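You operate a simulated robot arm through the tools that you are given. There is no shell and no other tool. Be economical: measure what you need, move in short steps, check, and stop when the job is done.

The job below is to be done with a simulated two-armed robot. You get a single attempt, and the scene is never put back.

## Task
Run the teal notes through with UV on and put them in the GOOD or REJECT tray.
Fine: work at the side desk; switch the note counter on first; UV STOP on its display means REJECT; leave it on with UV on and clear the display after.

It is judged by the outcome, as a careful person would: the job done as asked, and still so three seconds after it is handed in. It fails if anything else is knocked over, pushed out of place, dropped, spilled or broken.

## Robot
Two 7-joint arms with fingered hands on one trunk, on a base that drives. Base frame: it is fixed to the floor where the robot stands at the start and does not move with it; the origin is under the middle of the robot, x ahead of it, y to its left, z up. Units: mm, degrees, N and s.
The left shoulder is at the start at [27, 187, 1383], the right one opposite. With the tool pointing down near the work surface each hand reaches from about 100 to 600 mm from the robot's upright axis, wherever it stands, measured 20 degrees to its own side. Places, roughly: hopper of the note counter [600, 100, 900]; note counter [500, 100, 800]; note counter switch [600, 0, 900]. Payload 3.6 kg a hand.
Tool frame (each hand has its own): the origin (TCP) lies between the finger pads and is the grasp point; the fingertips stand 26 mm ahead of it; z points along the fingers, y is the line along which they close. The gripper opens to 88 mm. The gripper's body begins 30 mm behind the TCP. The gripper is a hand of 3 fingers: y runs from the thumb to the fingers, the wrist lies at [-17, -98, -164] in the tool frame, and closing takes about 1.5 s.
Orientation is that of the tool frame in the base frame, as a unit quaternion [w, x, y, z]. With the fingers straight down and the wrist toward the robot, the tool's x, y and z point along [0, 1, 0], [1, 0, 0] and [0, 0, -1] of the base frame.

## Interface
- The arms move only by the tool servo_tool. It takes "left_deltas", "right_deltas" or both (then of equal length, played together; a hand with none holds still); each is a list of rows, each a list of 2 entries, a list of its own where there are three numbers: the shift along the tool's x, y, z in mm, then the turn, a rotation vector about the tool's x, y, z in degrees. In form: [[[x, y, z], [ax, ay, az]], ...]. A call has 1 to 12 rows; each row is the pose to reach, as a shift and turn from the pose commanded when the call began, along the tool's axes at that moment. "left_hand" and "right_hand" are, for a hand that has rows, the finger opening in mm, from 0 to 88, set as the call begins (left out, the last holds). Rows are played at 5 a second. More than 50 mm and 8.6 degrees between two rows, or a gripper value outside its range, and nothing of the call is played. Where a pose cannot be reached the arm comes as near as it can. A force on the tool above 70 N (or 10 N above the force at the start of the call, whichever is more), or a blocked arm, ends the call early, and 0.2 s more pass. Each finger travels about 153 mm/s and halts on what it meets, pressing with about 23 N; the grip force reading is that of the motor and also rises with nothing between the fingers. The clock runs only during rows and for 0.2 s after the last one: add rows that repeat a pose to give the fingers time. The reply holds the time, the measured pose of the TCP, the force on the tool along the base axes, the opening and the grip force, in the units named above and with some noise, with the torque about the TCP (base axes, N m) and any sound that the robot's microphone picked up.
- Cameras (640 x 400 px; columns grow to the right, rows downward): "scene" is now at [210.6, 43.2, 1279.5]; the picture's right is [0.51, -0.86, 0.00], its down [-0.50, -0.30, -0.82] and it looks along [0.70, 0.42, -0.58] (base axes); focal length 214 px, centre (320, 200). "left" rides on the left gripper at [-56, -80, -102] in its tool frame; the picture's right is [-0.73, -0.32, 0.60], its down [0.62, -0.67, 0.41] and it looks along [0.27, 0.68, 0.69] (tool axes); focal length 247 px, centre (320, 200). "right" rides on the right gripper at [56, -80, -102] in its tool frame; the picture's right is [-0.73, 0.32, -0.60], its down [-0.62, -0.67, 0.41] and it looks along [-0.27, 0.68, 0.69] (tool axes); focal length 247 px, centre (320, 200). There is no depth. A picture from a camera that has moved, and an enlarged one, comes with that camera's place and axes in the base frame and with its lens.
- capture(camera): a new picture of that camera. No time passes.
- raise_lower(by): slides the trunk up (or, below 0, down) by that many mm; the arms and the scene camera ride with it, the base frame stays. It gives what a move gives, with no picture.
- base_move(legs): drives the robot by 1 to 6 legs, each [ahead, left, turn to the left] in mm, mm and degrees, along the robot's own axes; the way and the turn of a leg run together, so that a leg with both is an arc; at most 1500 mm and 180 degrees a leg. The arms and the cameras ride along, it lands a little off, and it stops where it bumps. It gives what a move gives.
- preshape(shape, hand): the hand has 3 fingers and takes this shape, open, in about a second: jaw (thumb against the fingers, like two jaws); tri (thumb and two fingers); tip (a fingertip pinch); poke (one finger out to press); point (the index stretched); flat (the hand flat); cup (the hand cupped); fist (a fist). The gripper value then closes the fingers along that shape, each until it touches; the sizes above hold for jaw. It gives what a move gives, with no picture.
- aim_head(pan, tilt): turns the head with the scene camera to pan (to the left, within 60 degrees either way) and tilt (down, from -29 to 69), counted from straight ahead of the robot. It gives what a move gives.
- close_up(camera, box): a new picture of the part [left, top, right, bottom] of that camera's present view, enlarged. No time passes.
- job_done(): hands the job in; it is judged then, once.

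Work in short steps. Places have to be worked out from the pictures, the camera data and where the tool is seen: move nearer, look again, correct. Check each grasp and each placing, and mend what went wrong. You have 120 turns and 100 pictures in all, those below and enlarged ones among them. Open the grippers and draw the arms clear of the work before you hand the job in, unless the task says otherwise; then end with one line.

The tools are called after ">>>" as name(argument=value, ...) on one line, values as JSON. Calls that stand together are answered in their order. servo_tool: Moves the arms, as the interface text tells. Its arguments: {"type":"object","properties":{"left_deltas":{"type":"array","items":{"type":"array"}},"left_hand":{"type":"number"},"right_deltas":{"type":"array","items":{"type":"array"}},"right_hand":{"type":"number"}},"required":[]} The other tools are called the same way: raise_lower (by) slides the trunk up or down; preshape (shape, hand) gives the hand a shape; base_move (legs) drives the base; aim_head (pan, tilt) turns the head that bears the scene camera; capture (camera) takes a picture; close_up (camera, box) takes an enlarged picture of a part of a camera's view; job_done () hands the job in.

At the start:

```text
time: 0.0
left_tcp_pos: [346.5, 464.1, 1284.6]
left_tool_rot: [0.0, 0.707, 0.707, 0.0]
left_contact_force: [-0.4, 0.2, 0.2]
left_torque: [0.0, -0.04, -0.01]
left_width: 87.7
left_finger_force: 0.2
left_shape: jaw
right_tcp_pos: [410.8, 44.8, 1240.0]
right_tool_rot: [-0.001, 0.707, 0.708, 0.0]
right_contact_force: [-0.1, 0.4, 0.0]
right_torque: [-0.03, -0.02, -0.02]
right_width: 87.6
right_finger_force: 0.0
right_shape: jaw
trunk travel left (down, up): [-525.0, 232.0]
robot x, y, heading: [2.4, -2.0, 0.0]
head pan, tilt: [30.9, 35.3]
```

scene: 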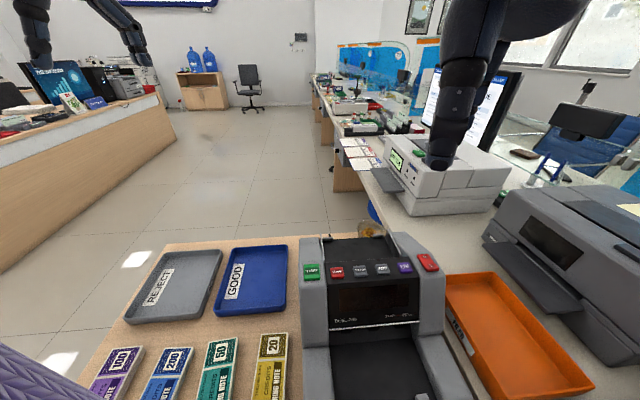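
right: 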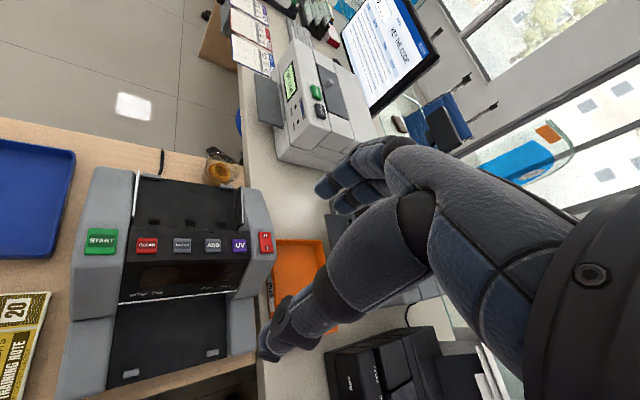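
left: 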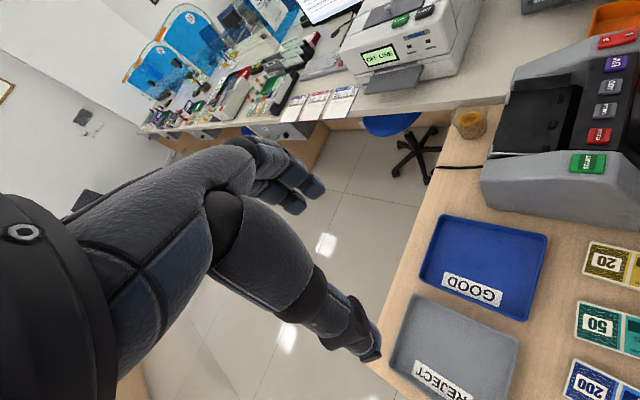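

The side desk holds the counter, the trays and four note stacks, with teal being the 50s. I'll tilt the head down for a better look.

>>> aim_head(pan=25, tilt=58)

>>> capture(camera="scene")

>>> close_up(camera="right", box=[60, 150, 300, 400])

```text
time: 0.9
left_tcp_pos: [347.0, 464.2, 1284.9]
left_tool_rot: [0.0, 0.707, 0.707, 0.0]
left_contact_force: [-0.4, 0.0, 0.0]
left_torque: [0.01, 0.04, 0.01]
left_width: 87.6
left_finger_force: 0.2
left_shape: jaw
right_tcp_pos: [409.7, 44.8, 1239.4]
right_tool_rot: [0.0, 0.707, 0.707, 0.0]
right_contact_force: [0.2, 0.5, -0.6]
right_torque: [-0.02, 0.0, 0.0]
right_width: 87.8
right_finger_force: 0.0
right_shape: jaw
trunk travel left (down, up): [-525.0, 232.0]
robot x, y, heading: [-1.9, -0.1, -0.1]
head pan, tilt: [25.0, 58.0]
```

```text
96 pictures are left
camera scene: at [197.6, 27.3, 1248.0], right [0.42, -0.91, 0.0], down [-0.77, -0.36, -0.53], along [0.48, 0.22, -0.85], focal length 214 px, centre (320, 200)
```

scene: 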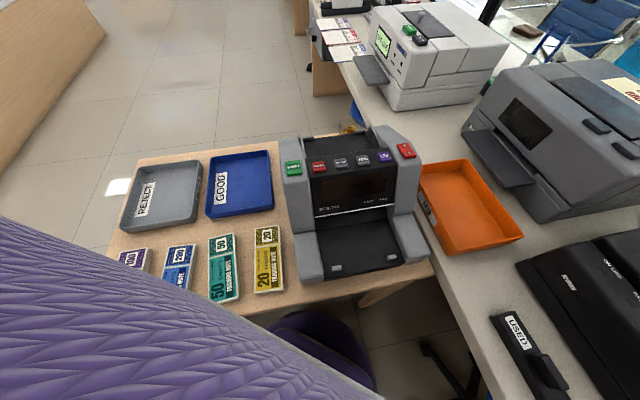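

```text
1.60 times, centred on (180, 275) of right
camera zoom: at [328.2, 102.2, 1341.9], right [0.32, -0.73, 0.6], down [-0.67, -0.62, -0.41], along [0.68, -0.27, -0.69], focal length 395 px, centre (544, 80)
```

zoom: 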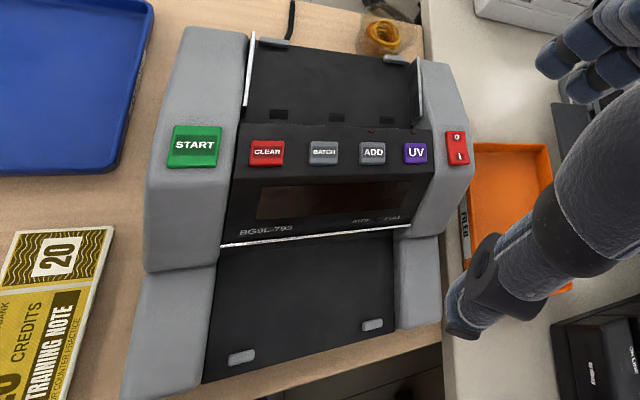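

The desk appears turned by about 35° to my left. I'll look straight down to check the base clearance before turning, and zoom in on the notes.

>>> aim_head(pan=35, tilt=69)

>>> capture(camera="scene")

>>> close_up(camera="scene", box=[140, 120, 380, 280])

```text
time: 1.6
left_tcp_pos: [347.5, 464.3, 1284.2]
left_tool_rot: [0.0, 0.707, 0.707, 0.0]
left_contact_force: [0.4, 0.3, -0.2]
left_torque: [0.02, 0.02, -0.01]
left_width: 87.6
left_finger_force: 0.1
left_shape: jaw
right_tcp_pos: [409.7, 44.4, 1239.0]
right_tool_rot: [0.0, 0.707, 0.707, 0.0]
right_contact_force: [0.1, 0.2, 0.2]
right_torque: [0.02, 0.01, -0.03]
right_width: 87.6
right_finger_force: 0.0
right_shape: jaw
trunk travel left (down, up): [-525.0, 232.0]
robot x, y, heading: [-2.0, -1.3, 0.3]
head pan, tilt: [35.0, 68.8]
```

```text
94 pictures are left
camera scene: at [181.0, 30.2, 1236.3], right [0.57, -0.82, 0.0], down [-0.76, -0.53, -0.36], along [0.3, 0.21, -0.93], focal length 214 px, centre (320, 200)
```

scene: 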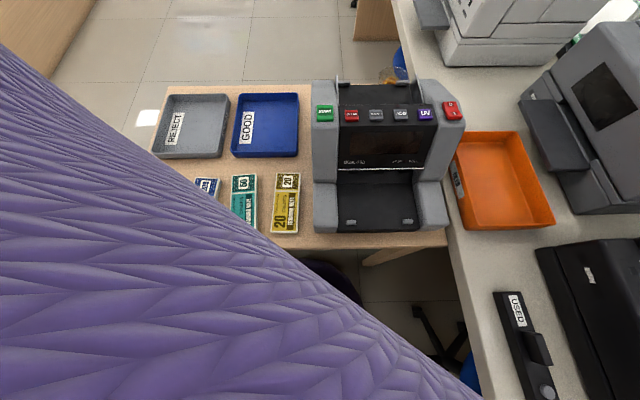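

```text
2.50 times, centred on (260, 200) of scene
camera zoom: at [181.0, 30.2, 1236.3], right [0.57, -0.82, 0.0], down [-0.76, -0.53, -0.36], along [0.3, 0.21, -0.93], focal length 536 px, centre (470, 200)
```

zoom: 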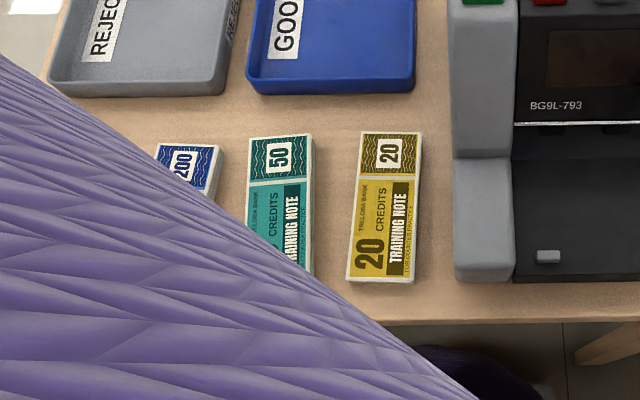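

The purple shape is my own chest, since it shifts with the head pan. I'll turn 35° left to face the desk squarely.

>>> base_move(legs=[[0, 0, 35]])

>>> aim_head(pan=0, tilt=60)

>>> capture(camera="scene")

>>> capture(camera="right")

>>> capture(camera="left")

```text
time: 3.6
left_tcp_pos: [19.0, 579.6, 1284.6]
left_tool_rot: [0.0, 0.463, 0.886, -0.001]
left_contact_force: [0.2, -0.2, -0.1]
left_torque: [-0.05, 0.01, -0.02]
left_width: 87.7
left_finger_force: 0.0
left_shape: jaw
right_tcp_pos: [311.8, 271.1, 1239.6]
right_tool_rot: [0.0, 0.463, 0.886, 0.0]
right_contact_force: [-0.3, -0.2, -0.6]
right_torque: [0.03, -0.02, -0.04]
right_width: 87.7
right_finger_force: 0.1
right_shape: jaw
trunk travel left (down, up): [-525.0, 232.0]
robot x, y, heading: [-0.0, -4.4, 34.7]
head pan, tilt: [35.0, 68.8]
```

```text
time: 4.7
left_tcp_pos: [20.4, 579.5, 1283.6]
left_tool_rot: [0.0, 0.463, 0.886, 0.0]
left_contact_force: [0.3, -0.4, 0.2]
left_torque: [-0.01, 0.03, 0.0]
left_width: 87.8
left_finger_force: 0.0
left_shape: jaw
right_tcp_pos: [310.5, 270.2, 1240.0]
right_tool_rot: [0.0, 0.463, 0.886, 0.0]
right_contact_force: [-0.5, -0.3, -0.6]
right_torque: [0.03, 0.01, -0.03]
right_width: 87.6
right_finger_force: 0.0
right_shape: jaw
trunk travel left (down, up): [-525.0, 232.0]
robot x, y, heading: [1.2, -2.3, 35.0]
head pan, tilt: [0.0, 60.0]
```

```text
92 pictures are left
camera scene: at [165.6, 113.0, 1245.6], right [0.57, -0.82, 0.0], down [-0.71, -0.5, -0.5], along [0.41, 0.29, -0.87], focal length 214 px, centre (320, 200)
```

scene: 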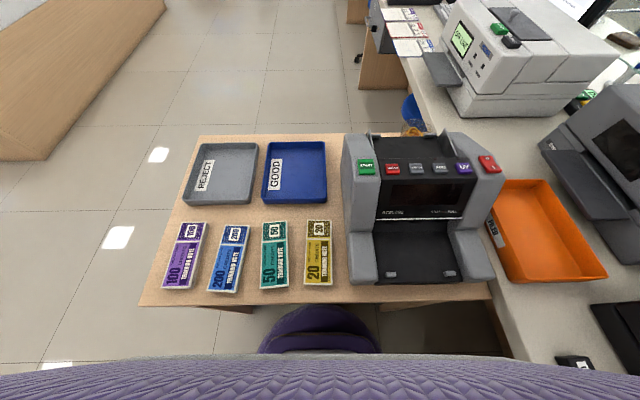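

```text
91 pictures are left
camera right: at [211.2, 272.6, 1341.9], right [0.68, -0.42, 0.6], down [-0.19, -0.89, -0.41], along [0.71, 0.17, -0.69], focal length 247 px, centre (320, 200)
```

right: 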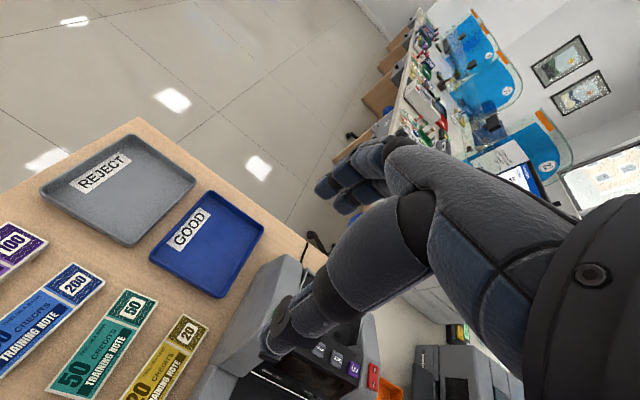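

```text
90 pictures are left
camera left: at [-13.0, 487.1, 1386.0], right [0.16, -0.79, -0.6], down [-0.9, 0.13, -0.41], along [0.4, 0.6, -0.69], focal length 247 px, centre (320, 200)
```

left: 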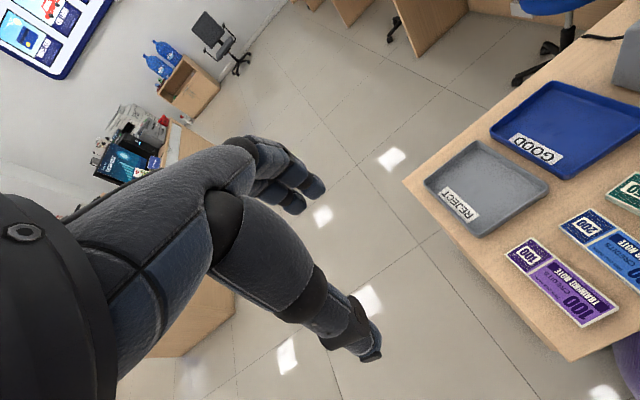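

Now I'm square to the desk. I'll zoom in on the panel and switch, and shape the right hand for poking.

>>> close_up(camera="scene", box=[340, 120, 520, 232])

>>> preshape(shape="poke", hand="right")

>>> capture(camera="right")

```text
3.56 times, centred on (430, 176) of scene
camera zoom: at [165.6, 113.0, 1245.6], right [0.57, -0.82, 0.0], down [-0.71, -0.5, -0.5], along [0.41, 0.29, -0.87], focal length 763 px, centre (-71, 285)
```

zoom: 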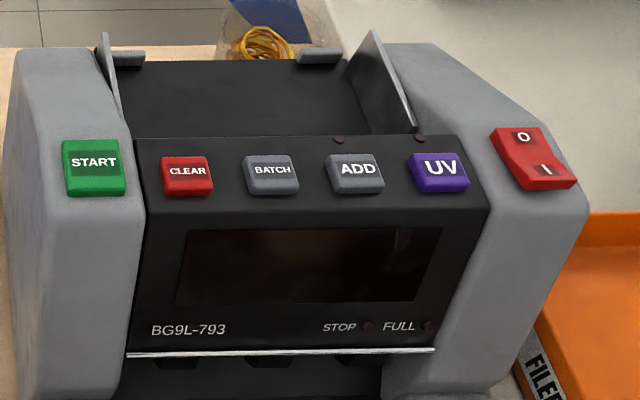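

```text
time: 5.6
left_tcp_pos: [19.5, 580.4, 1283.3]
left_tool_rot: [0.001, 0.463, 0.886, 0.0]
left_contact_force: [0.8, 1.0, 0.8]
left_torque: [0.01, -0.01, -0.02]
left_width: 87.8
left_finger_force: 0.0
left_shape: jaw
right_tcp_pos: [311.0, 270.8, 1239.9]
right_tool_rot: [0.0, 0.463, 0.886, 0.001]
right_contact_force: [0.1, -0.4, 0.3]
right_torque: [0.02, 0.0, 0.03]
right_width: 0.0
right_finger_force: 0.0
right_shape: poke
trunk travel left (down, up): [-525.0, 232.0]
robot x, y, heading: [1.5, -1.5, 34.8]
head pan, tilt: [0.0, 60.0]
```

```text
88 pictures are left
camera right: at [211.2, 272.5, 1341.9], right [0.68, -0.42, 0.6], down [-0.19, -0.89, -0.41], along [0.71, 0.17, -0.69], focal length 247 px, centre (320, 200)
```

right: 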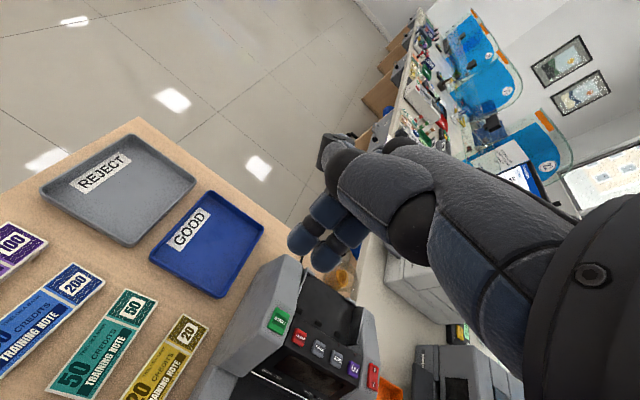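

I can't tell from this view which finger is extended, so I'll zoom in.

>>> close_up(camera="right", box=[260, 110, 440, 290])

>>> aim_head(pan=0, tilt=15)

>>> capture(camera="scene")

```text
2.22 times, centred on (350, 200) of right
camera zoom: at [211.2, 272.5, 1341.9], right [0.68, -0.42, 0.6], down [-0.19, -0.89, -0.41], along [0.71, 0.17, -0.69], focal length 549 px, centre (253, 200)
```

zoom: 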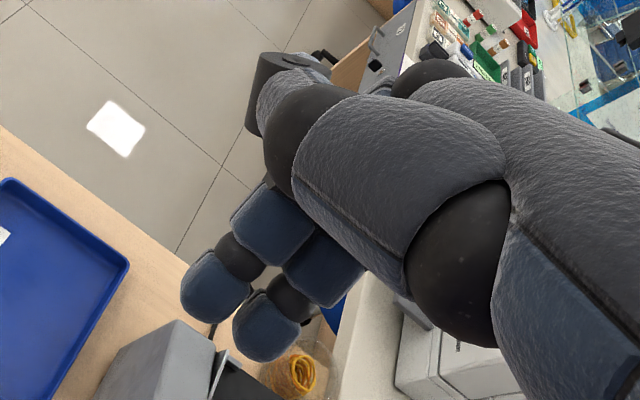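

```text
time: 6.7
left_tcp_pos: [19.8, 579.5, 1283.7]
left_tool_rot: [0.0, 0.463, 0.886, 0.0]
left_contact_force: [0.4, -0.5, 0.1]
left_torque: [0.03, 0.02, 0.01]
left_width: 87.6
left_finger_force: 0.1
left_shape: jaw
right_tcp_pos: [310.3, 271.6, 1238.9]
right_tool_rot: [0.0, 0.463, 0.887, 0.0]
right_contact_force: [0.4, -0.8, -0.1]
right_torque: [-0.02, 0.0, -0.05]
right_width: 0.0
right_finger_force: 0.1
right_shape: poke
trunk travel left (down, up): [-525.0, 232.0]
robot x, y, heading: [-2.7, -2.2, 34.8]
head pan, tilt: [0.0, 15.0]
```

```text
86 pictures are left
camera scene: at [187.7, 128.2, 1311.8], right [0.57, -0.82, 0.0], down [-0.21, -0.15, -0.97], along [0.79, 0.55, -0.26], focal length 214 px, centre (320, 200)
```

scene: 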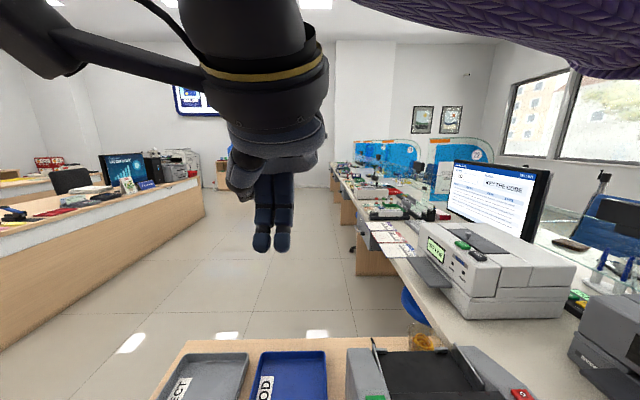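

Poke leaves two fingers side by side. I'll try "point" for a single fingertip.

>>> preshape(shape="point", hand="right")

>>> close_up(camera="scene", box=[200, 100, 360, 270])

>>> capture(camera="right")

```text
time: 7.6
left_tcp_pos: [20.3, 580.4, 1283.7]
left_tool_rot: [-0.001, 0.463, 0.886, -0.001]
left_contact_force: [-0.3, -1.0, 0.1]
left_torque: [0.01, 0.0, -0.01]
left_width: 88.0
left_finger_force: 0.1
left_shape: jaw
right_tcp_pos: [310.9, 271.1, 1238.7]
right_tool_rot: [0.001, 0.463, 0.886, 0.0]
right_contact_force: [-0.2, 0.4, 0.5]
right_torque: [-0.01, -0.01, -0.01]
right_width: 82.8
right_finger_force: 0.1
right_shape: point
trunk travel left (down, up): [-525.0, 232.0]
robot x, y, heading: [-2.1, -1.3, 34.8]
head pan, tilt: [0.0, 15.0]
```

```text
2.35 times, centred on (280, 185) of scene
camera zoom: at [187.6, 128.2, 1311.9], right [0.57, -0.82, 0.0], down [-0.21, -0.15, -0.97], along [0.79, 0.55, -0.26], focal length 505 px, centre (414, 235)
```

zoom: 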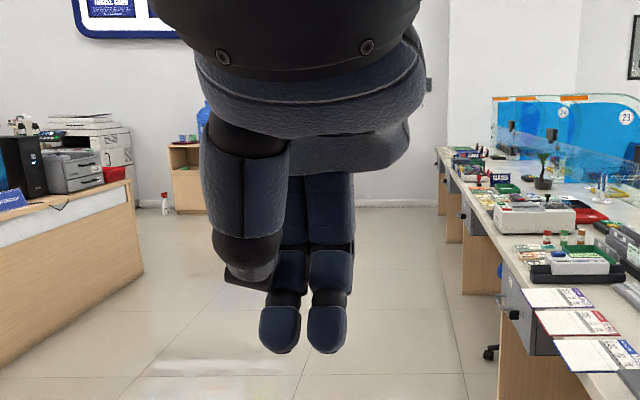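

```text
84 pictures are left
camera right: at [211.2, 272.5, 1341.9], right [0.68, -0.42, 0.6], down [-0.19, -0.89, -0.41], along [0.71, 0.17, -0.69], focal length 247 px, centre (320, 200)
```

right: 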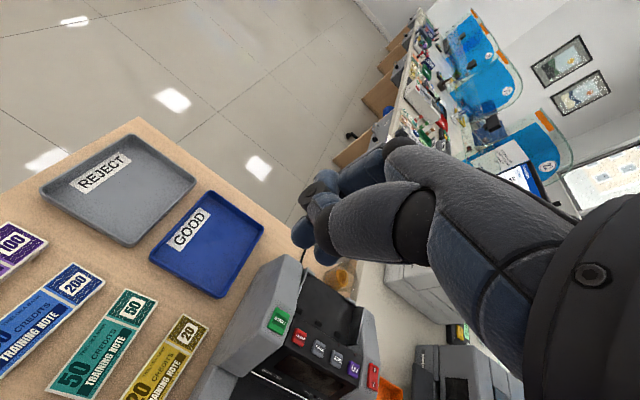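

I'll close the hand along the point shape and see which finger stays out.

>>> servo_tool(right_deltas=[[[0, 0, 0], [0, 0, 0]], [[0, 0, 0], [0, 0, 0]], [[0, 0, 0], [0, 0, 0]], [[0, 0, 0], [0, 0, 0]], [[0, 0, 0], [0, 0, 0]], [[0, 0, 0], [0, 0, 0]], [[0, 0, 0], [0, 0, 0]]], right_hand=0)

>>> close_up(camera="scene", box=[200, 100, 360, 270])

>>> close_up(camera="right", box=[260, 110, 440, 290])

```text
time: 9.2
left_tcp_pos: [19.4, 580.0, 1283.3]
left_tool_rot: [0.0, 0.463, 0.886, 0.0]
left_contact_force: [-0.1, -0.6, 0.6]
left_torque: [0.01, 0.01, 0.0]
left_width: 87.6
left_finger_force: 0.0
left_shape: jaw
right_tcp_pos: [311.0, 270.9, 1240.1]
right_tool_rot: [0.0, 0.464, 0.886, -0.001]
right_contact_force: [-0.6, -0.3, -0.5]
right_torque: [-0.03, 0.01, -0.01]
right_width: 82.5
right_finger_force: 0.0
right_shape: point
trunk travel left (down, up): [-525.0, 232.0]
robot x, y, heading: [5.3, -2.7, 34.5]
head pan, tilt: [0.0, 15.0]
```

```text
2.35 times, centred on (280, 185) of scene
camera zoom: at [187.6, 128.2, 1311.9], right [0.57, -0.82, 0.0], down [-0.21, -0.15, -0.97], along [0.79, 0.55, -0.26], focal length 505 px, centre (414, 235)
```

zoom: 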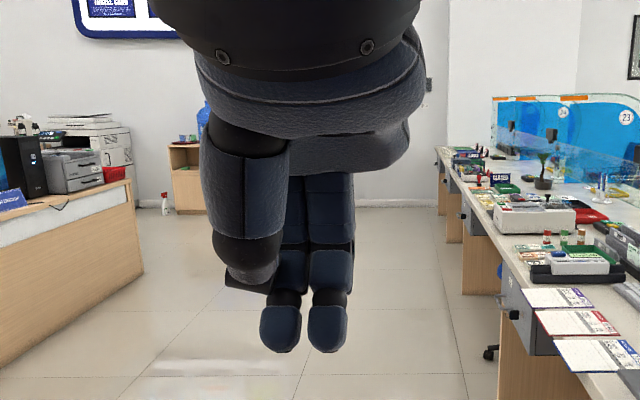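

```text
2.22 times, centred on (350, 200) of right
camera zoom: at [211.2, 272.5, 1341.9], right [0.68, -0.42, 0.6], down [-0.19, -0.89, -0.41], along [0.71, 0.17, -0.69], focal length 549 px, centre (253, 200)
```

zoom: 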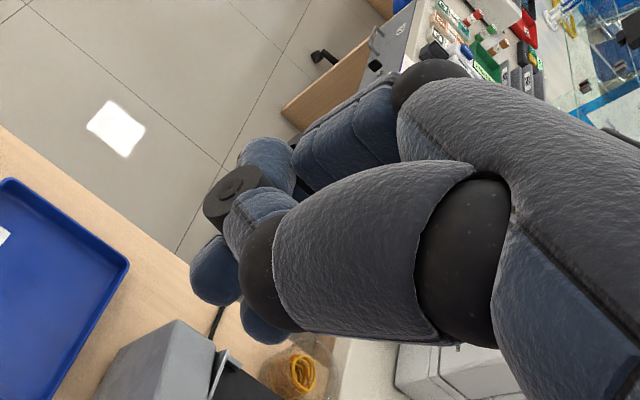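

Poke's two fingertips sit together, roughly at the TCP axis 26 mm ahead. That's about 40 mm wide, which fits the 46 mm button pitch. I'll go back to poke and move above the switch.

>>> preshape(shape="poke", hand="right")

>>> servo_tool(right_deltas=[[[-45, 6, 0], [0, 0, 0]], [[-90, 12, 0], [0, 0, 0]], [[-135, 18, 0], [0, 0, 0]], [[-180, 24, 0], [0, 0, 0]], [[-225, 30, 0], [0, 0, 0]], [[-270, 36, 20], [0, 0, 0]], [[-315, 42, 40], [0, 0, 0]], [[-345, 47, 75], [0, 0, 0]], [[-365, 47, 115], [0, 0, 0]], [[-372, 47, 155], [0, 0, 0]], [[-372, 47, 190], [0, 0, 0]]])

>>> aim_head(pan=-30, tilt=45)

>>> capture(camera="scene")

>>> capture(camera="right")

```text
time: 10.1
left_tcp_pos: [20.1, 579.0, 1283.9]
left_tool_rot: [0.0, 0.462, 0.887, 0.001]
left_contact_force: [0.1, -0.5, 0.2]
left_torque: [-0.03, -0.01, -0.01]
left_width: 87.6
left_finger_force: 0.1
left_shape: jaw
right_tcp_pos: [309.7, 270.4, 1238.7]
right_tool_rot: [0.0, 0.464, 0.886, 0.0]
right_contact_force: [-0.6, -0.3, 0.0]
right_torque: [0.02, 0.01, 0.0]
right_width: 0.1
right_finger_force: 0.0
right_shape: poke
trunk travel left (down, up): [-525.0, 232.0]
robot x, y, heading: [-1.6, -1.2, 34.6]
head pan, tilt: [0.0, 15.0]
```

```text
time: 12.5
left_tcp_pos: [21.2, 580.2, 1283.6]
left_tool_rot: [0.0, 0.463, 0.886, 0.001]
left_contact_force: [0.5, -0.4, -0.7]
left_torque: [0.0, -0.03, -0.01]
left_width: 87.8
left_finger_force: 0.0
left_shape: jaw
right_tcp_pos: [563.7, -7.3, 1048.2]
right_tool_rot: [0.0, 0.463, 0.886, 0.0]
right_contact_force: [0.0, 0.6, -0.3]
right_torque: [0.01, 0.01, 0.01]
right_width: 0.2
right_finger_force: 0.1
right_shape: poke
trunk travel left (down, up): [-525.0, 232.0]
robot x, y, heading: [1.0, 1.0, 35.1]
head pan, tilt: [0.0, 15.0]
```

```text
time: 13.4
left_tcp_pos: [19.6, 580.0, 1284.1]
left_tool_rot: [0.0, 0.464, 0.886, -0.001]
left_contact_force: [0.5, 0.3, 0.3]
left_torque: [0.06, -0.03, -0.01]
left_width: 87.7
left_finger_force: 0.0
left_shape: jaw
right_tcp_pos: [563.0, -6.5, 1049.1]
right_tool_rot: [0.0, 0.464, 0.886, 0.0]
right_contact_force: [-0.5, -0.2, -0.3]
right_torque: [0.02, 0.0, 0.0]
right_width: 0.1
right_finger_force: 0.1
right_shape: poke
trunk travel left (down, up): [-525.0, 232.0]
robot x, y, heading: [-1.5, -0.6, 35.0]
head pan, tilt: [-30.0, 45.0]
```

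```text
81 pictures are left
camera scene: at [192.1, 81.7, 1265.2], right [0.09, -1.0, 0.0], down [-0.7, -0.06, -0.71], along [0.71, 0.06, -0.71], focal length 214 px, centre (320, 200)
```

scene: 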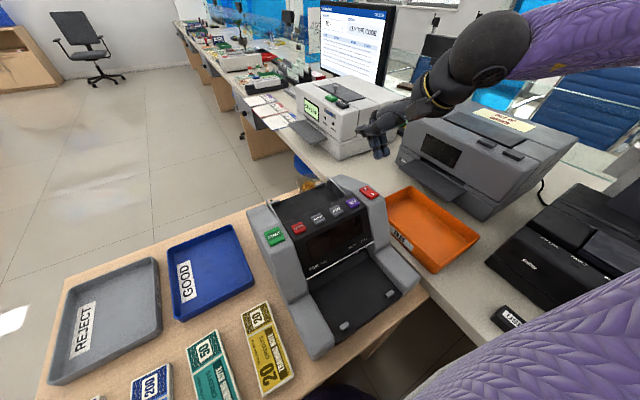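

```text
80 pictures are left
camera right: at [463.0, -5.7, 1152.3], right [0.68, -0.42, 0.6], down [-0.19, -0.89, -0.41], along [0.71, 0.17, -0.69], focal length 247 px, centre (320, 200)
```

right: 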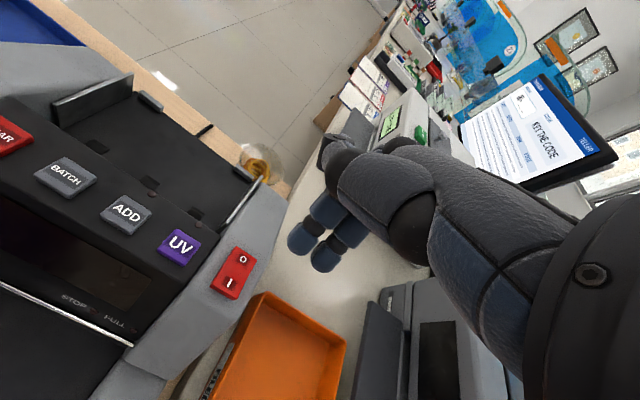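

Triangulating puts the switch's I end near [540, -1, 945] and UV near [518, 41, 936]. I'll line up over I, go down partway and check.

>>> servo_tool(right_deltas=[[[18, -16, 0], [0, 0, 0]], [[18, -16, 30], [0, 0, 0]], [[18, -16, 55], [0, 0, 0]], [[18, -16, 55], [0, 0, 0]]])

>>> close_up(camera="right", box=[180, 160, 420, 310])

>>> close_up(camera="scene", box=[300, 140, 440, 228])

```text
time: 14.4
left_tcp_pos: [19.7, 578.2, 1284.1]
left_tool_rot: [0.0, 0.463, 0.886, 0.0]
left_contact_force: [-0.4, -1.0, 0.0]
left_torque: [-0.02, 0.03, -0.01]
left_width: 87.7
left_finger_force: 0.1
left_shape: jaw
right_tcp_pos: [539.5, -1.0, 994.3]
right_tool_rot: [0.001, 0.463, 0.886, 0.0]
right_contact_force: [1.2, 0.4, 0.4]
right_torque: [-0.02, -0.01, 0.0]
right_width: 0.0
right_finger_force: 0.0
right_shape: poke
trunk travel left (down, up): [-525.0, 232.0]
robot x, y, heading: [-2.7, 2.8, 34.8]
head pan, tilt: [-30.0, 45.0]
```

```text
2.67 times, centred on (300, 235) of right
camera zoom: at [438.1, -0.1, 1095.9], right [0.68, -0.42, 0.6], down [-0.19, -0.89, -0.41], along [0.71, 0.17, -0.69], focal length 659 px, centre (373, 107)
```

zoom: 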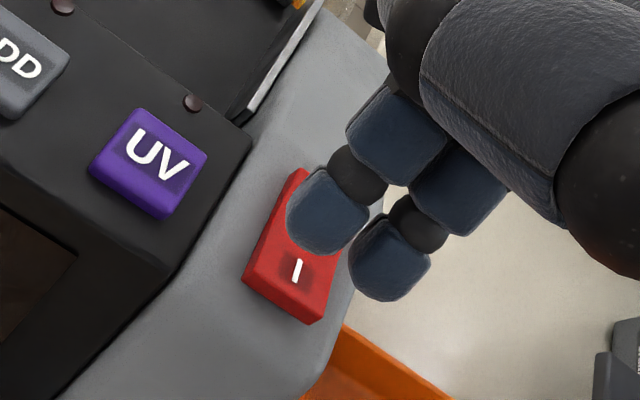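

```text
4.55 times, centred on (370, 184) of scene
camera zoom: at [192.0, 81.6, 1265.1], right [0.08, -1.0, 0.0], down [-0.7, -0.06, -0.71], along [0.7, 0.06, -0.71], focal length 975 px, centre (93, 273)
```

zoom: 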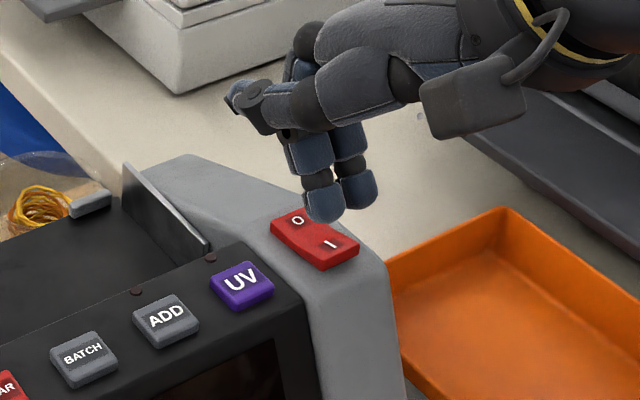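

The left fingertip is the one on axis, and it reaches about 41 mm ahead of the TCP, so it's now 11 mm above the rocker. I'll shift 9 mm nearer onto I and press in small steps.

>>> servo_tool(right_deltas=[[[0, -9, 0], [0, 0, 0]], [[0, -9, 8], [0, 0, 0]], [[0, -9, 13], [0, 0, 0]], [[0, -9, 16], [0, 0, 0]]])

>>> close_up(camera="scene", box=[280, 160, 420, 248])

```text
time: 15.4
left_tcp_pos: [19.7, 579.3, 1285.6]
left_tool_rot: [0.0, 0.463, 0.886, 0.0]
left_contact_force: [-0.4, 0.2, -0.2]
left_torque: [-0.02, 0.0, 0.03]
left_width: 87.5
left_finger_force: 0.0
left_shape: jaw
right_tcp_pos: [531.6, -5.6, 979.0]
right_tool_rot: [0.0, 0.464, 0.886, 0.0]
right_contact_force: [0.0, -0.1, -0.7]
right_torque: [-0.01, 0.0, 0.01]
right_width: 0.0
right_finger_force: 0.1
right_shape: poke
trunk travel left (down, up): [-525.0, 232.0]
robot x, y, heading: [-0.4, -3.9, 34.9]
head pan, tilt: [-30.0, 45.0]
```

```text
4.55 times, centred on (350, 204) of scene
camera zoom: at [192.1, 81.7, 1265.1], right [0.08, -1.0, 0.0], down [-0.7, -0.06, -0.71], along [0.7, 0.06, -0.71], focal length 975 px, centre (184, 182)
```

zoom: 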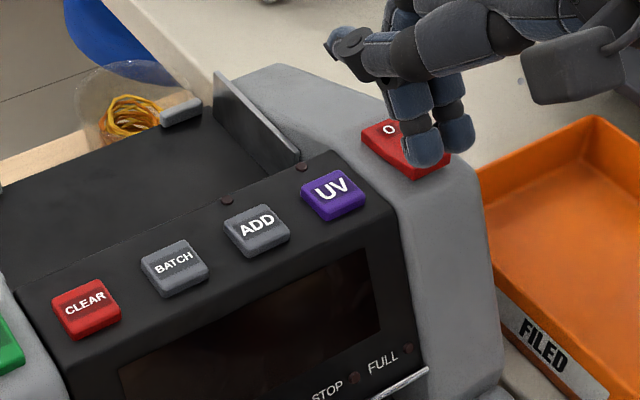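

The tip is on the I end with no contact force yet, so I'll press further.

>>> servo_tool(right_deltas=[[[0, 0, 3], [0, 0, 0]], [[0, 0, 6], [0, 0, 0]], [[0, 0, 8], [0, 0, 0]], [[0, 0, 8], [0, 0, 0]]])

>>> close_up(camera="scene", box=[280, 160, 420, 248])

```text
time: 16.4
left_tcp_pos: [20.3, 579.2, 1284.8]
left_tool_rot: [0.0, 0.463, 0.886, 0.0]
left_contact_force: [-0.2, 0.5, 0.2]
left_torque: [0.01, 0.06, -0.01]
left_width: 88.0
left_finger_force: 0.1
left_shape: jaw
right_tcp_pos: [531.5, -7.0, 969.6]
right_tool_rot: [-0.001, 0.463, 0.886, 0.0]
right_contact_force: [0.2, 0.7, -0.2]
right_torque: [0.02, 0.0, -0.04]
right_width: 0.1
right_finger_force: 0.2
right_shape: poke
trunk travel left (down, up): [-525.0, 232.0]
robot x, y, heading: [0.1, -0.0, 34.7]
head pan, tilt: [-30.0, 45.0]
```

```text
4.55 times, centred on (350, 204) of scene
camera zoom: at [192.0, 81.6, 1265.1], right [0.08, -1.0, 0.0], down [-0.7, -0.06, -0.71], along [0.7, 0.06, -0.71], focal length 975 px, centre (184, 182)
```

zoom: 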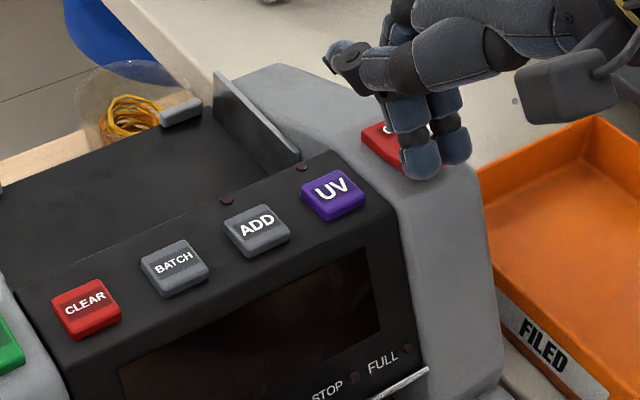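

Still no contact. I'll move 4 mm forward to stay on the rocker and go lower in small steps.

>>> servo_tool(right_deltas=[[[0, 5, 0], [0, 0, 0]], [[0, 5, 3], [0, 0, 0]], [[0, 5, 6], [0, 0, 0]], [[0, 5, 9], [0, 0, 0]], [[0, 5, 9], [0, 0, 0]]])

>>> close_up(camera="scene", box=[320, 170, 420, 233])

>>> close_up(camera="right", box=[200, 180, 380, 300])

```text
time: 17.6
left_tcp_pos: [18.5, 580.3, 1284.3]
left_tool_rot: [0.0, 0.464, 0.886, 0.001]
left_contact_force: [-0.7, -0.2, -0.5]
left_torque: [-0.04, -0.01, -0.02]
left_width: 87.7
left_finger_force: 0.0
left_shape: jaw
right_tcp_pos: [536.0, -2.9, 964.2]
right_tool_rot: [0.003, 0.463, 0.886, 0.003]
right_contact_force: [1.1, -1.3, 20.4]
right_torque: [-0.05, -0.03, -0.01]
right_width: 0.2
right_finger_force: 0.0
right_shape: poke
trunk travel left (down, up): [-525.0, 232.0]
robot x, y, heading: [1.0, -2.6, 34.9]
head pan, tilt: [-30.0, 45.0]
```

```text
6.35 times, centred on (370, 202) of scene
camera zoom: at [190.4, 81.3, 1265.6], right [0.08, -1.0, 0.0], down [-0.7, -0.06, -0.71], along [0.71, 0.06, -0.71], focal length 1362 px, centre (2, 190)
```

zoom: 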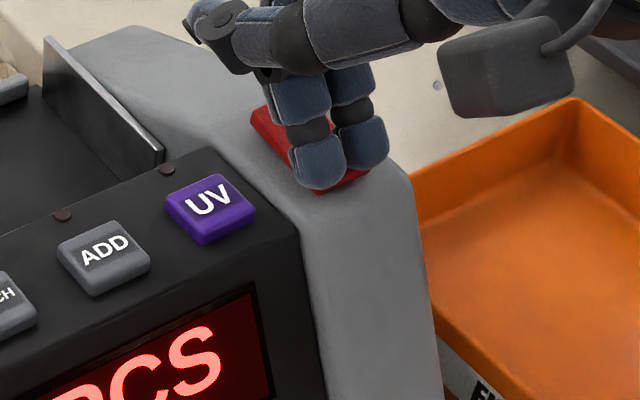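

```text
3.33 times, centred on (290, 240) of right
camera zoom: at [435.5, -2.4, 1066.4], right [0.68, -0.42, 0.6], down [-0.19, -0.89, -0.42], along [0.71, 0.17, -0.68], focal length 823 px, centre (420, 67)
```

zoom: 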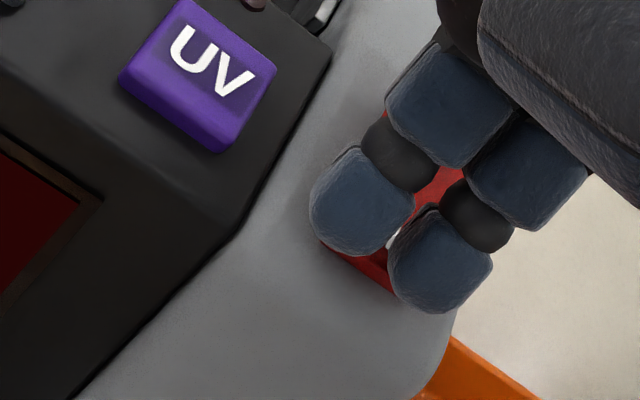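

The display lit up ("PCS"), so the counter is on. I'll lift, move over UV and come down close to it.

>>> servo_tool(right_deltas=[[[0, 0, -25], [0, 0, 0]], [[0, 0, -45], [0, 0, 0]], [[25, 5, -45], [0, 0, 0]], [[46, 9, -45], [0, 0, 0]], [[46, 9, -20], [0, 0, 0]], [[46, 9, -20], [0, 0, 0]]])

>>> close_up(camera="scene", box=[250, 160, 410, 260])

>>> close_up(camera="right", box=[180, 180, 380, 310])

```text
time: 19.0
left_tcp_pos: [19.6, 579.4, 1284.3]
left_tool_rot: [0.0, 0.464, 0.886, -0.001]
left_contact_force: [0.6, 0.0, 0.3]
left_torque: [-0.01, -0.01, 0.0]
left_width: 87.9
left_finger_force: 0.1
left_shape: jaw
right_tcp_pos: [517.0, 39.3, 981.0]
right_tool_rot: [0.0, 0.464, 0.886, 0.0]
right_contact_force: [0.3, 0.0, -0.8]
right_torque: [-0.01, 0.0, 0.02]
right_width: 0.0
right_finger_force: 0.0
right_shape: poke
trunk travel left (down, up): [-525.0, 232.0]
robot x, y, heading: [-1.3, 1.5, 34.7]
head pan, tilt: [-30.0, 45.0]
```

```text
4.00 times, centred on (330, 210) of scene
camera zoom: at [191.8, 81.8, 1265.1], right [0.08, -1.0, 0.0], down [-0.7, -0.06, -0.71], along [0.7, 0.06, -0.71], focal length 858 px, centre (280, 160)
```

zoom: 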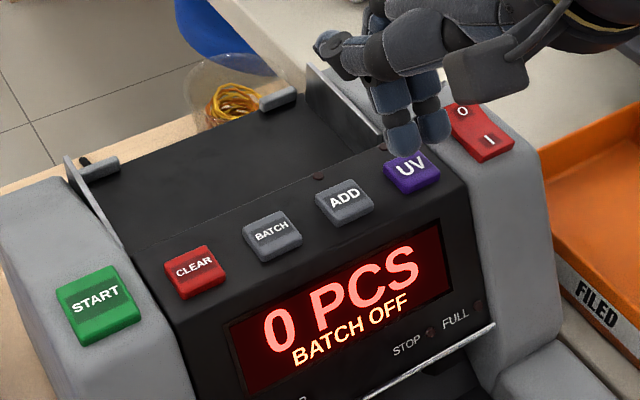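

```text
3.08 times, centred on (280, 245) of right
camera zoom: at [417.0, 40.6, 1083.8], right [0.68, -0.42, 0.6], down [-0.19, -0.89, -0.41], along [0.71, 0.17, -0.69], focal length 760 px, centre (443, 62)
```

zoom: 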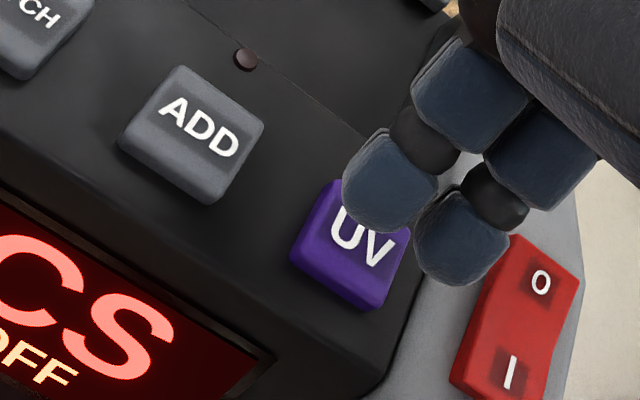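

Display reads "0 PCS / BATCH OFF". The right finger is close to the switch's O end, so I'll shift 6 mm left and 6 mm nearer before pressing UV.

>>> servo_tool(right_deltas=[[[6, -6, 0], [0, 0, 0]], [[6, -6, 8], [0, 0, 0]], [[6, -6, 13], [0, 0, 0]], [[6, -6, 17], [0, 0, 0]], [[6, -6, 17], [0, 0, 0]]])

>>> close_up(camera="scene", box=[250, 160, 410, 260])

```text
time: 20.2
left_tcp_pos: [20.5, 580.3, 1283.5]
left_tool_rot: [0.0, 0.464, 0.886, 0.0]
left_contact_force: [0.1, -0.5, 0.4]
left_torque: [0.01, -0.04, 0.0]
left_width: 87.6
left_finger_force: 0.2
left_shape: jaw
right_tcp_pos: [507.0, 40.4, 963.9]
right_tool_rot: [-0.001, 0.464, 0.886, 0.0]
right_contact_force: [-0.5, 0.0, -0.3]
right_torque: [0.0, -0.01, -0.01]
right_width: 0.0
right_finger_force: 0.1
right_shape: poke
trunk travel left (down, up): [-525.0, 232.0]
robot x, y, heading: [1.5, -0.3, 34.7]
head pan, tilt: [-30.0, 45.0]
```

```text
4.00 times, centred on (330, 210) of scene
camera zoom: at [192.0, 81.6, 1265.1], right [0.08, -1.0, 0.0], down [-0.7, -0.06, -0.71], along [0.7, 0.06, -0.71], focal length 858 px, centre (280, 160)
```

zoom: 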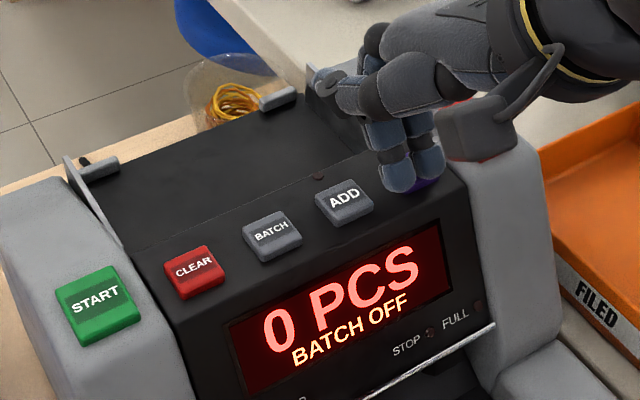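

No contact yet, so I'll continue down slowly.

>>> servo_tool(right_deltas=[[[0, 1, 3], [0, 0, 0]], [[0, 1, 6], [0, 0, 0]], [[0, 1, 8], [0, 0, 0]], [[0, 1, 8], [0, 0, 0]]])

>>> close_up(camera="scene", box=[250, 160, 410, 260])

```text
time: 21.2
left_tcp_pos: [19.6, 578.9, 1284.1]
left_tool_rot: [-0.001, 0.463, 0.886, 0.0]
left_contact_force: [0.0, 0.1, 0.5]
left_torque: [-0.04, 0.01, -0.01]
left_width: 87.7
left_finger_force: 0.1
left_shape: jaw
right_tcp_pos: [509.6, 41.1, 956.9]
right_tool_rot: [0.0, 0.464, 0.886, 0.001]
right_contact_force: [0.6, 0.4, 11.0]
right_torque: [-0.08, -0.08, 0.01]
right_width: 0.0
right_finger_force: 0.1
right_shape: poke
trunk travel left (down, up): [-525.0, 232.0]
robot x, y, heading: [-1.8, 2.3, 34.7]
head pan, tilt: [-30.0, 45.0]
heard: click
```

```text
4.00 times, centred on (330, 210) of scene
camera zoom: at [191.3, 81.6, 1265.3], right [0.08, -1.0, 0.0], down [-0.7, -0.06, -0.71], along [0.7, 0.06, -0.71], focal length 858 px, centre (280, 160)
```

zoom: 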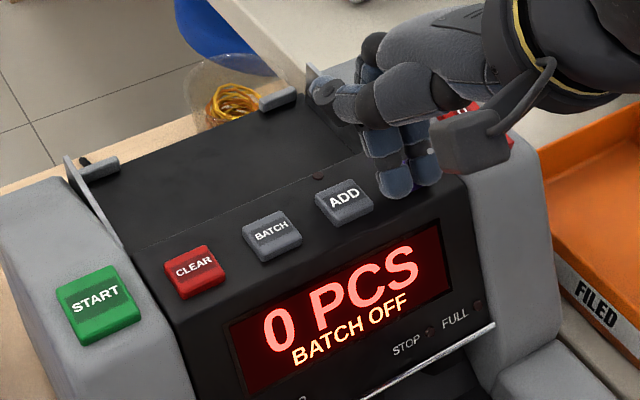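

I heard a click. I'll lift away and check the UV lamp.

>>> servo_tool(right_deltas=[[[0, 0, -40], [0, 0, 0]], [[0, 0, -85], [0, 0, 0]], [[0, 0, -130], [0, 0, 0]], [[0, 0, -130], [0, 0, 0]]])

>>> close_up(camera="scene", box=[250, 160, 410, 260])

```text
time: 22.2
left_tcp_pos: [19.7, 579.6, 1284.1]
left_tool_rot: [0.0, 0.463, 0.886, 0.0]
left_contact_force: [-0.4, -0.8, 0.4]
left_torque: [-0.02, -0.01, -0.02]
left_width: 87.8
left_finger_force: 0.0
left_shape: jaw
right_tcp_pos: [508.1, 39.7, 1087.7]
right_tool_rot: [0.0, 0.463, 0.886, -0.001]
right_contact_force: [-0.4, 0.0, 0.0]
right_torque: [-0.01, 0.0, -0.02]
right_width: 0.0
right_finger_force: 0.1
right_shape: poke
trunk travel left (down, up): [-525.0, 232.0]
robot x, y, heading: [1.6, -3.1, 35.1]
head pan, tilt: [-30.0, 45.0]
```

```text
4.00 times, centred on (330, 210) of scene
camera zoom: at [192.1, 81.6, 1265.1], right [0.08, -1.0, 0.0], down [-0.7, -0.06, -0.71], along [0.7, 0.06, -0.71], focal length 858 px, centre (280, 160)
```

zoom: 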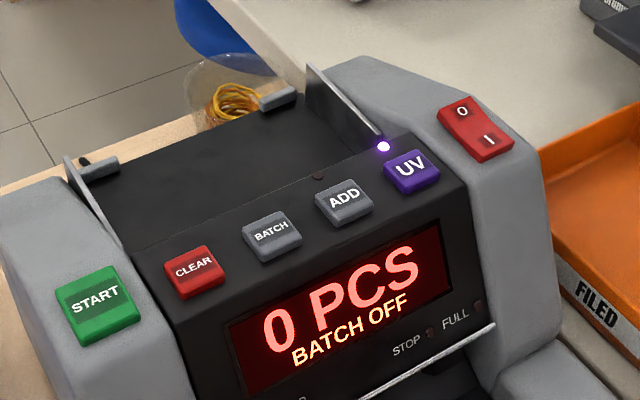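

The UV lamp is lit and the display shows 0 PCS. Next I'll open the right hand in jaw shape and carry it above the teal notes, turning it 90° so it closes across their width.

>>> preshape(shape="jaw", hand="right")

>>> servo_tool(right_deltas=[[[30, -9, 0], [0, 0, -7.5]], [[60, -18, 0], [0, 0, -15]], [[90, -27, 0], [0, 0, -22.5]], [[120, -36, 0], [0, 0, -30]], [[150, -45, 0], [0, 0, -37.5]], [[180, -54, 0], [0, 0, -45]], [[210, -63, 0], [0, 0, -52.5]], [[240, -72, 0], [0, 0, -60]], [[270, -81, 0], [0, 0, -67.5]], [[300, -90, 0], [0, 0, -75]], [[330, -99, 0], [0, 0, -82.5]], [[360, -106, 0], [0, 0, -90]]])

>>> aim_head(pan=10, tilt=65)

>>> capture(camera="scene")

>>> capture(camera="right")

```text
time: 23.1
left_tcp_pos: [20.4, 580.0, 1284.3]
left_tool_rot: [0.001, 0.463, 0.886, -0.001]
left_contact_force: [0.1, 0.5, 0.7]
left_torque: [0.05, 0.01, -0.02]
left_width: 87.7
left_finger_force: 0.1
left_shape: jaw
right_tcp_pos: [507.8, 40.1, 1086.7]
right_tool_rot: [0.0, 0.463, 0.886, 0.0]
right_contact_force: [0.3, -0.3, -0.6]
right_torque: [0.04, -0.01, 0.01]
right_width: 87.8
right_finger_force: 0.0
right_shape: jaw
trunk travel left (down, up): [-525.0, 232.0]
robot x, y, heading: [-2.9, 0.1, 34.8]
head pan, tilt: [-30.0, 45.0]
```

```text
time: 25.7
left_tcp_pos: [18.1, 582.2, 1281.5]
left_tool_rot: [0.002, 0.464, 0.886, -0.001]
left_contact_force: [-0.9, 0.1, 0.1]
left_torque: [-0.03, -0.02, -0.01]
left_width: 87.7
left_finger_force: 0.0
left_shape: jaw
right_tcp_pos: [215.1, 277.5, 1087.1]
right_tool_rot: [0.001, -0.3, 0.954, -0.001]
right_contact_force: [-0.3, 0.4, 0.1]
right_torque: [0.02, 0.02, 0.04]
right_width: 87.5
right_finger_force: 0.1
right_shape: jaw
trunk travel left (down, up): [-525.0, 232.0]
robot x, y, heading: [-0.9, -1.1, 34.7]
head pan, tilt: [-30.0, 45.0]
```

```text
time: 26.8
left_tcp_pos: [20.4, 580.1, 1285.1]
left_tool_rot: [0.0, 0.464, 0.886, 0.0]
left_contact_force: [1.1, -0.1, 0.2]
left_torque: [-0.02, -0.01, 0.01]
left_width: 87.6
left_finger_force: 0.0
left_shape: jaw
right_tcp_pos: [214.9, 275.0, 1085.8]
right_tool_rot: [0.0, -0.299, 0.954, 0.001]
right_contact_force: [0.5, -0.1, -0.2]
right_torque: [0.0, -0.01, -0.01]
right_width: 87.9
right_finger_force: 0.0
right_shape: jaw
trunk travel left (down, up): [-525.0, 232.0]
robot x, y, heading: [-8.4, 1.2, 35.1]
head pan, tilt: [10.0, 65.0]
```

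```text
68 pictures are left
camera scene: at [154.0, 117.6, 1240.1], right [0.7, -0.71, 0.0], down [-0.64, -0.64, -0.42], along [0.3, 0.3, -0.91], focal length 214 px, centre (320, 200)
```

scene: 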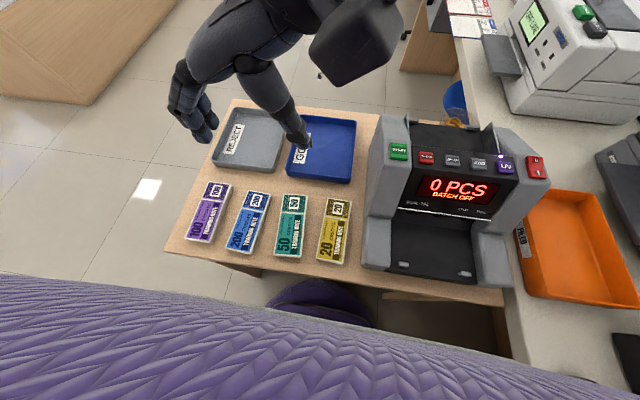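

```text
67 pictures are left
camera right: at [213.1, 179.1, 1188.6], right [0.42, 0.68, 0.6], down [0.89, -0.19, -0.41], along [-0.17, 0.71, -0.69], focal length 247 px, centre (320, 200)
```

right: 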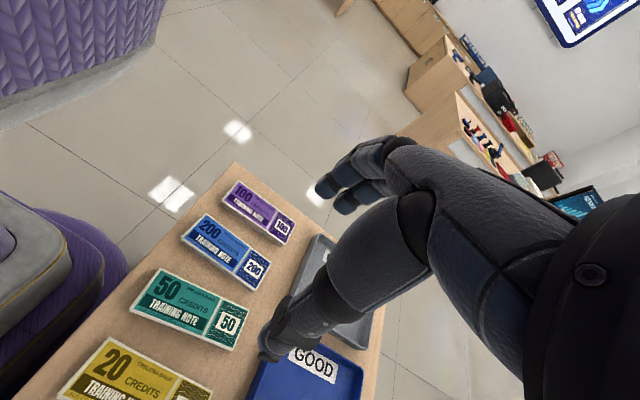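

Triangulation puts the teal stack's top centre near [214, 273, 780], about 137×62 mm. I'll zoom in for its orientation and thickness.

>>> close_up(camera="right", box=[80, 220, 320, 370])

>>> close_up(camera="scene", box=[180, 170, 380, 295])

```text
2.67 times, centred on (200, 295) of right
camera zoom: at [213.1, 179.1, 1188.6], right [0.42, 0.68, 0.6], down [0.89, -0.19, -0.41], along [-0.17, 0.71, -0.69], focal length 659 px, centre (640, -53)
```

zoom: 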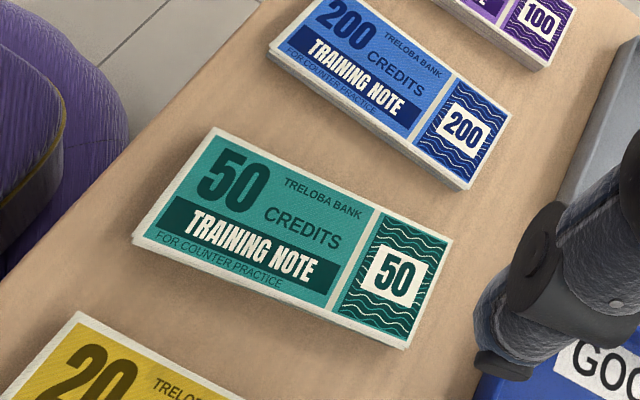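

```text
3.20 times, centred on (280, 232) of scene
camera zoom: at [154.0, 117.6, 1240.1], right [0.7, -0.71, 0.0], down [-0.64, -0.64, -0.42], along [0.3, 0.3, -0.91], focal length 686 px, centre (448, 96)
```

zoom: 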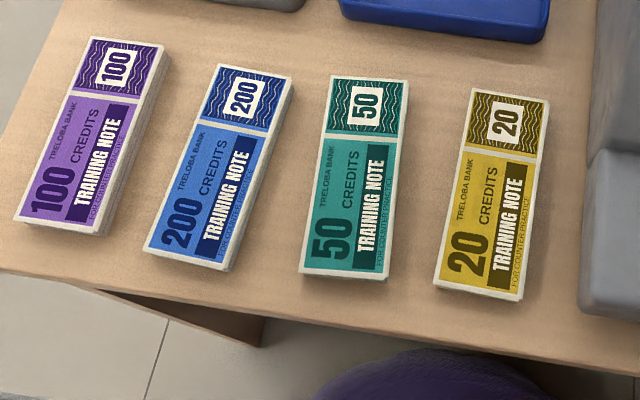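

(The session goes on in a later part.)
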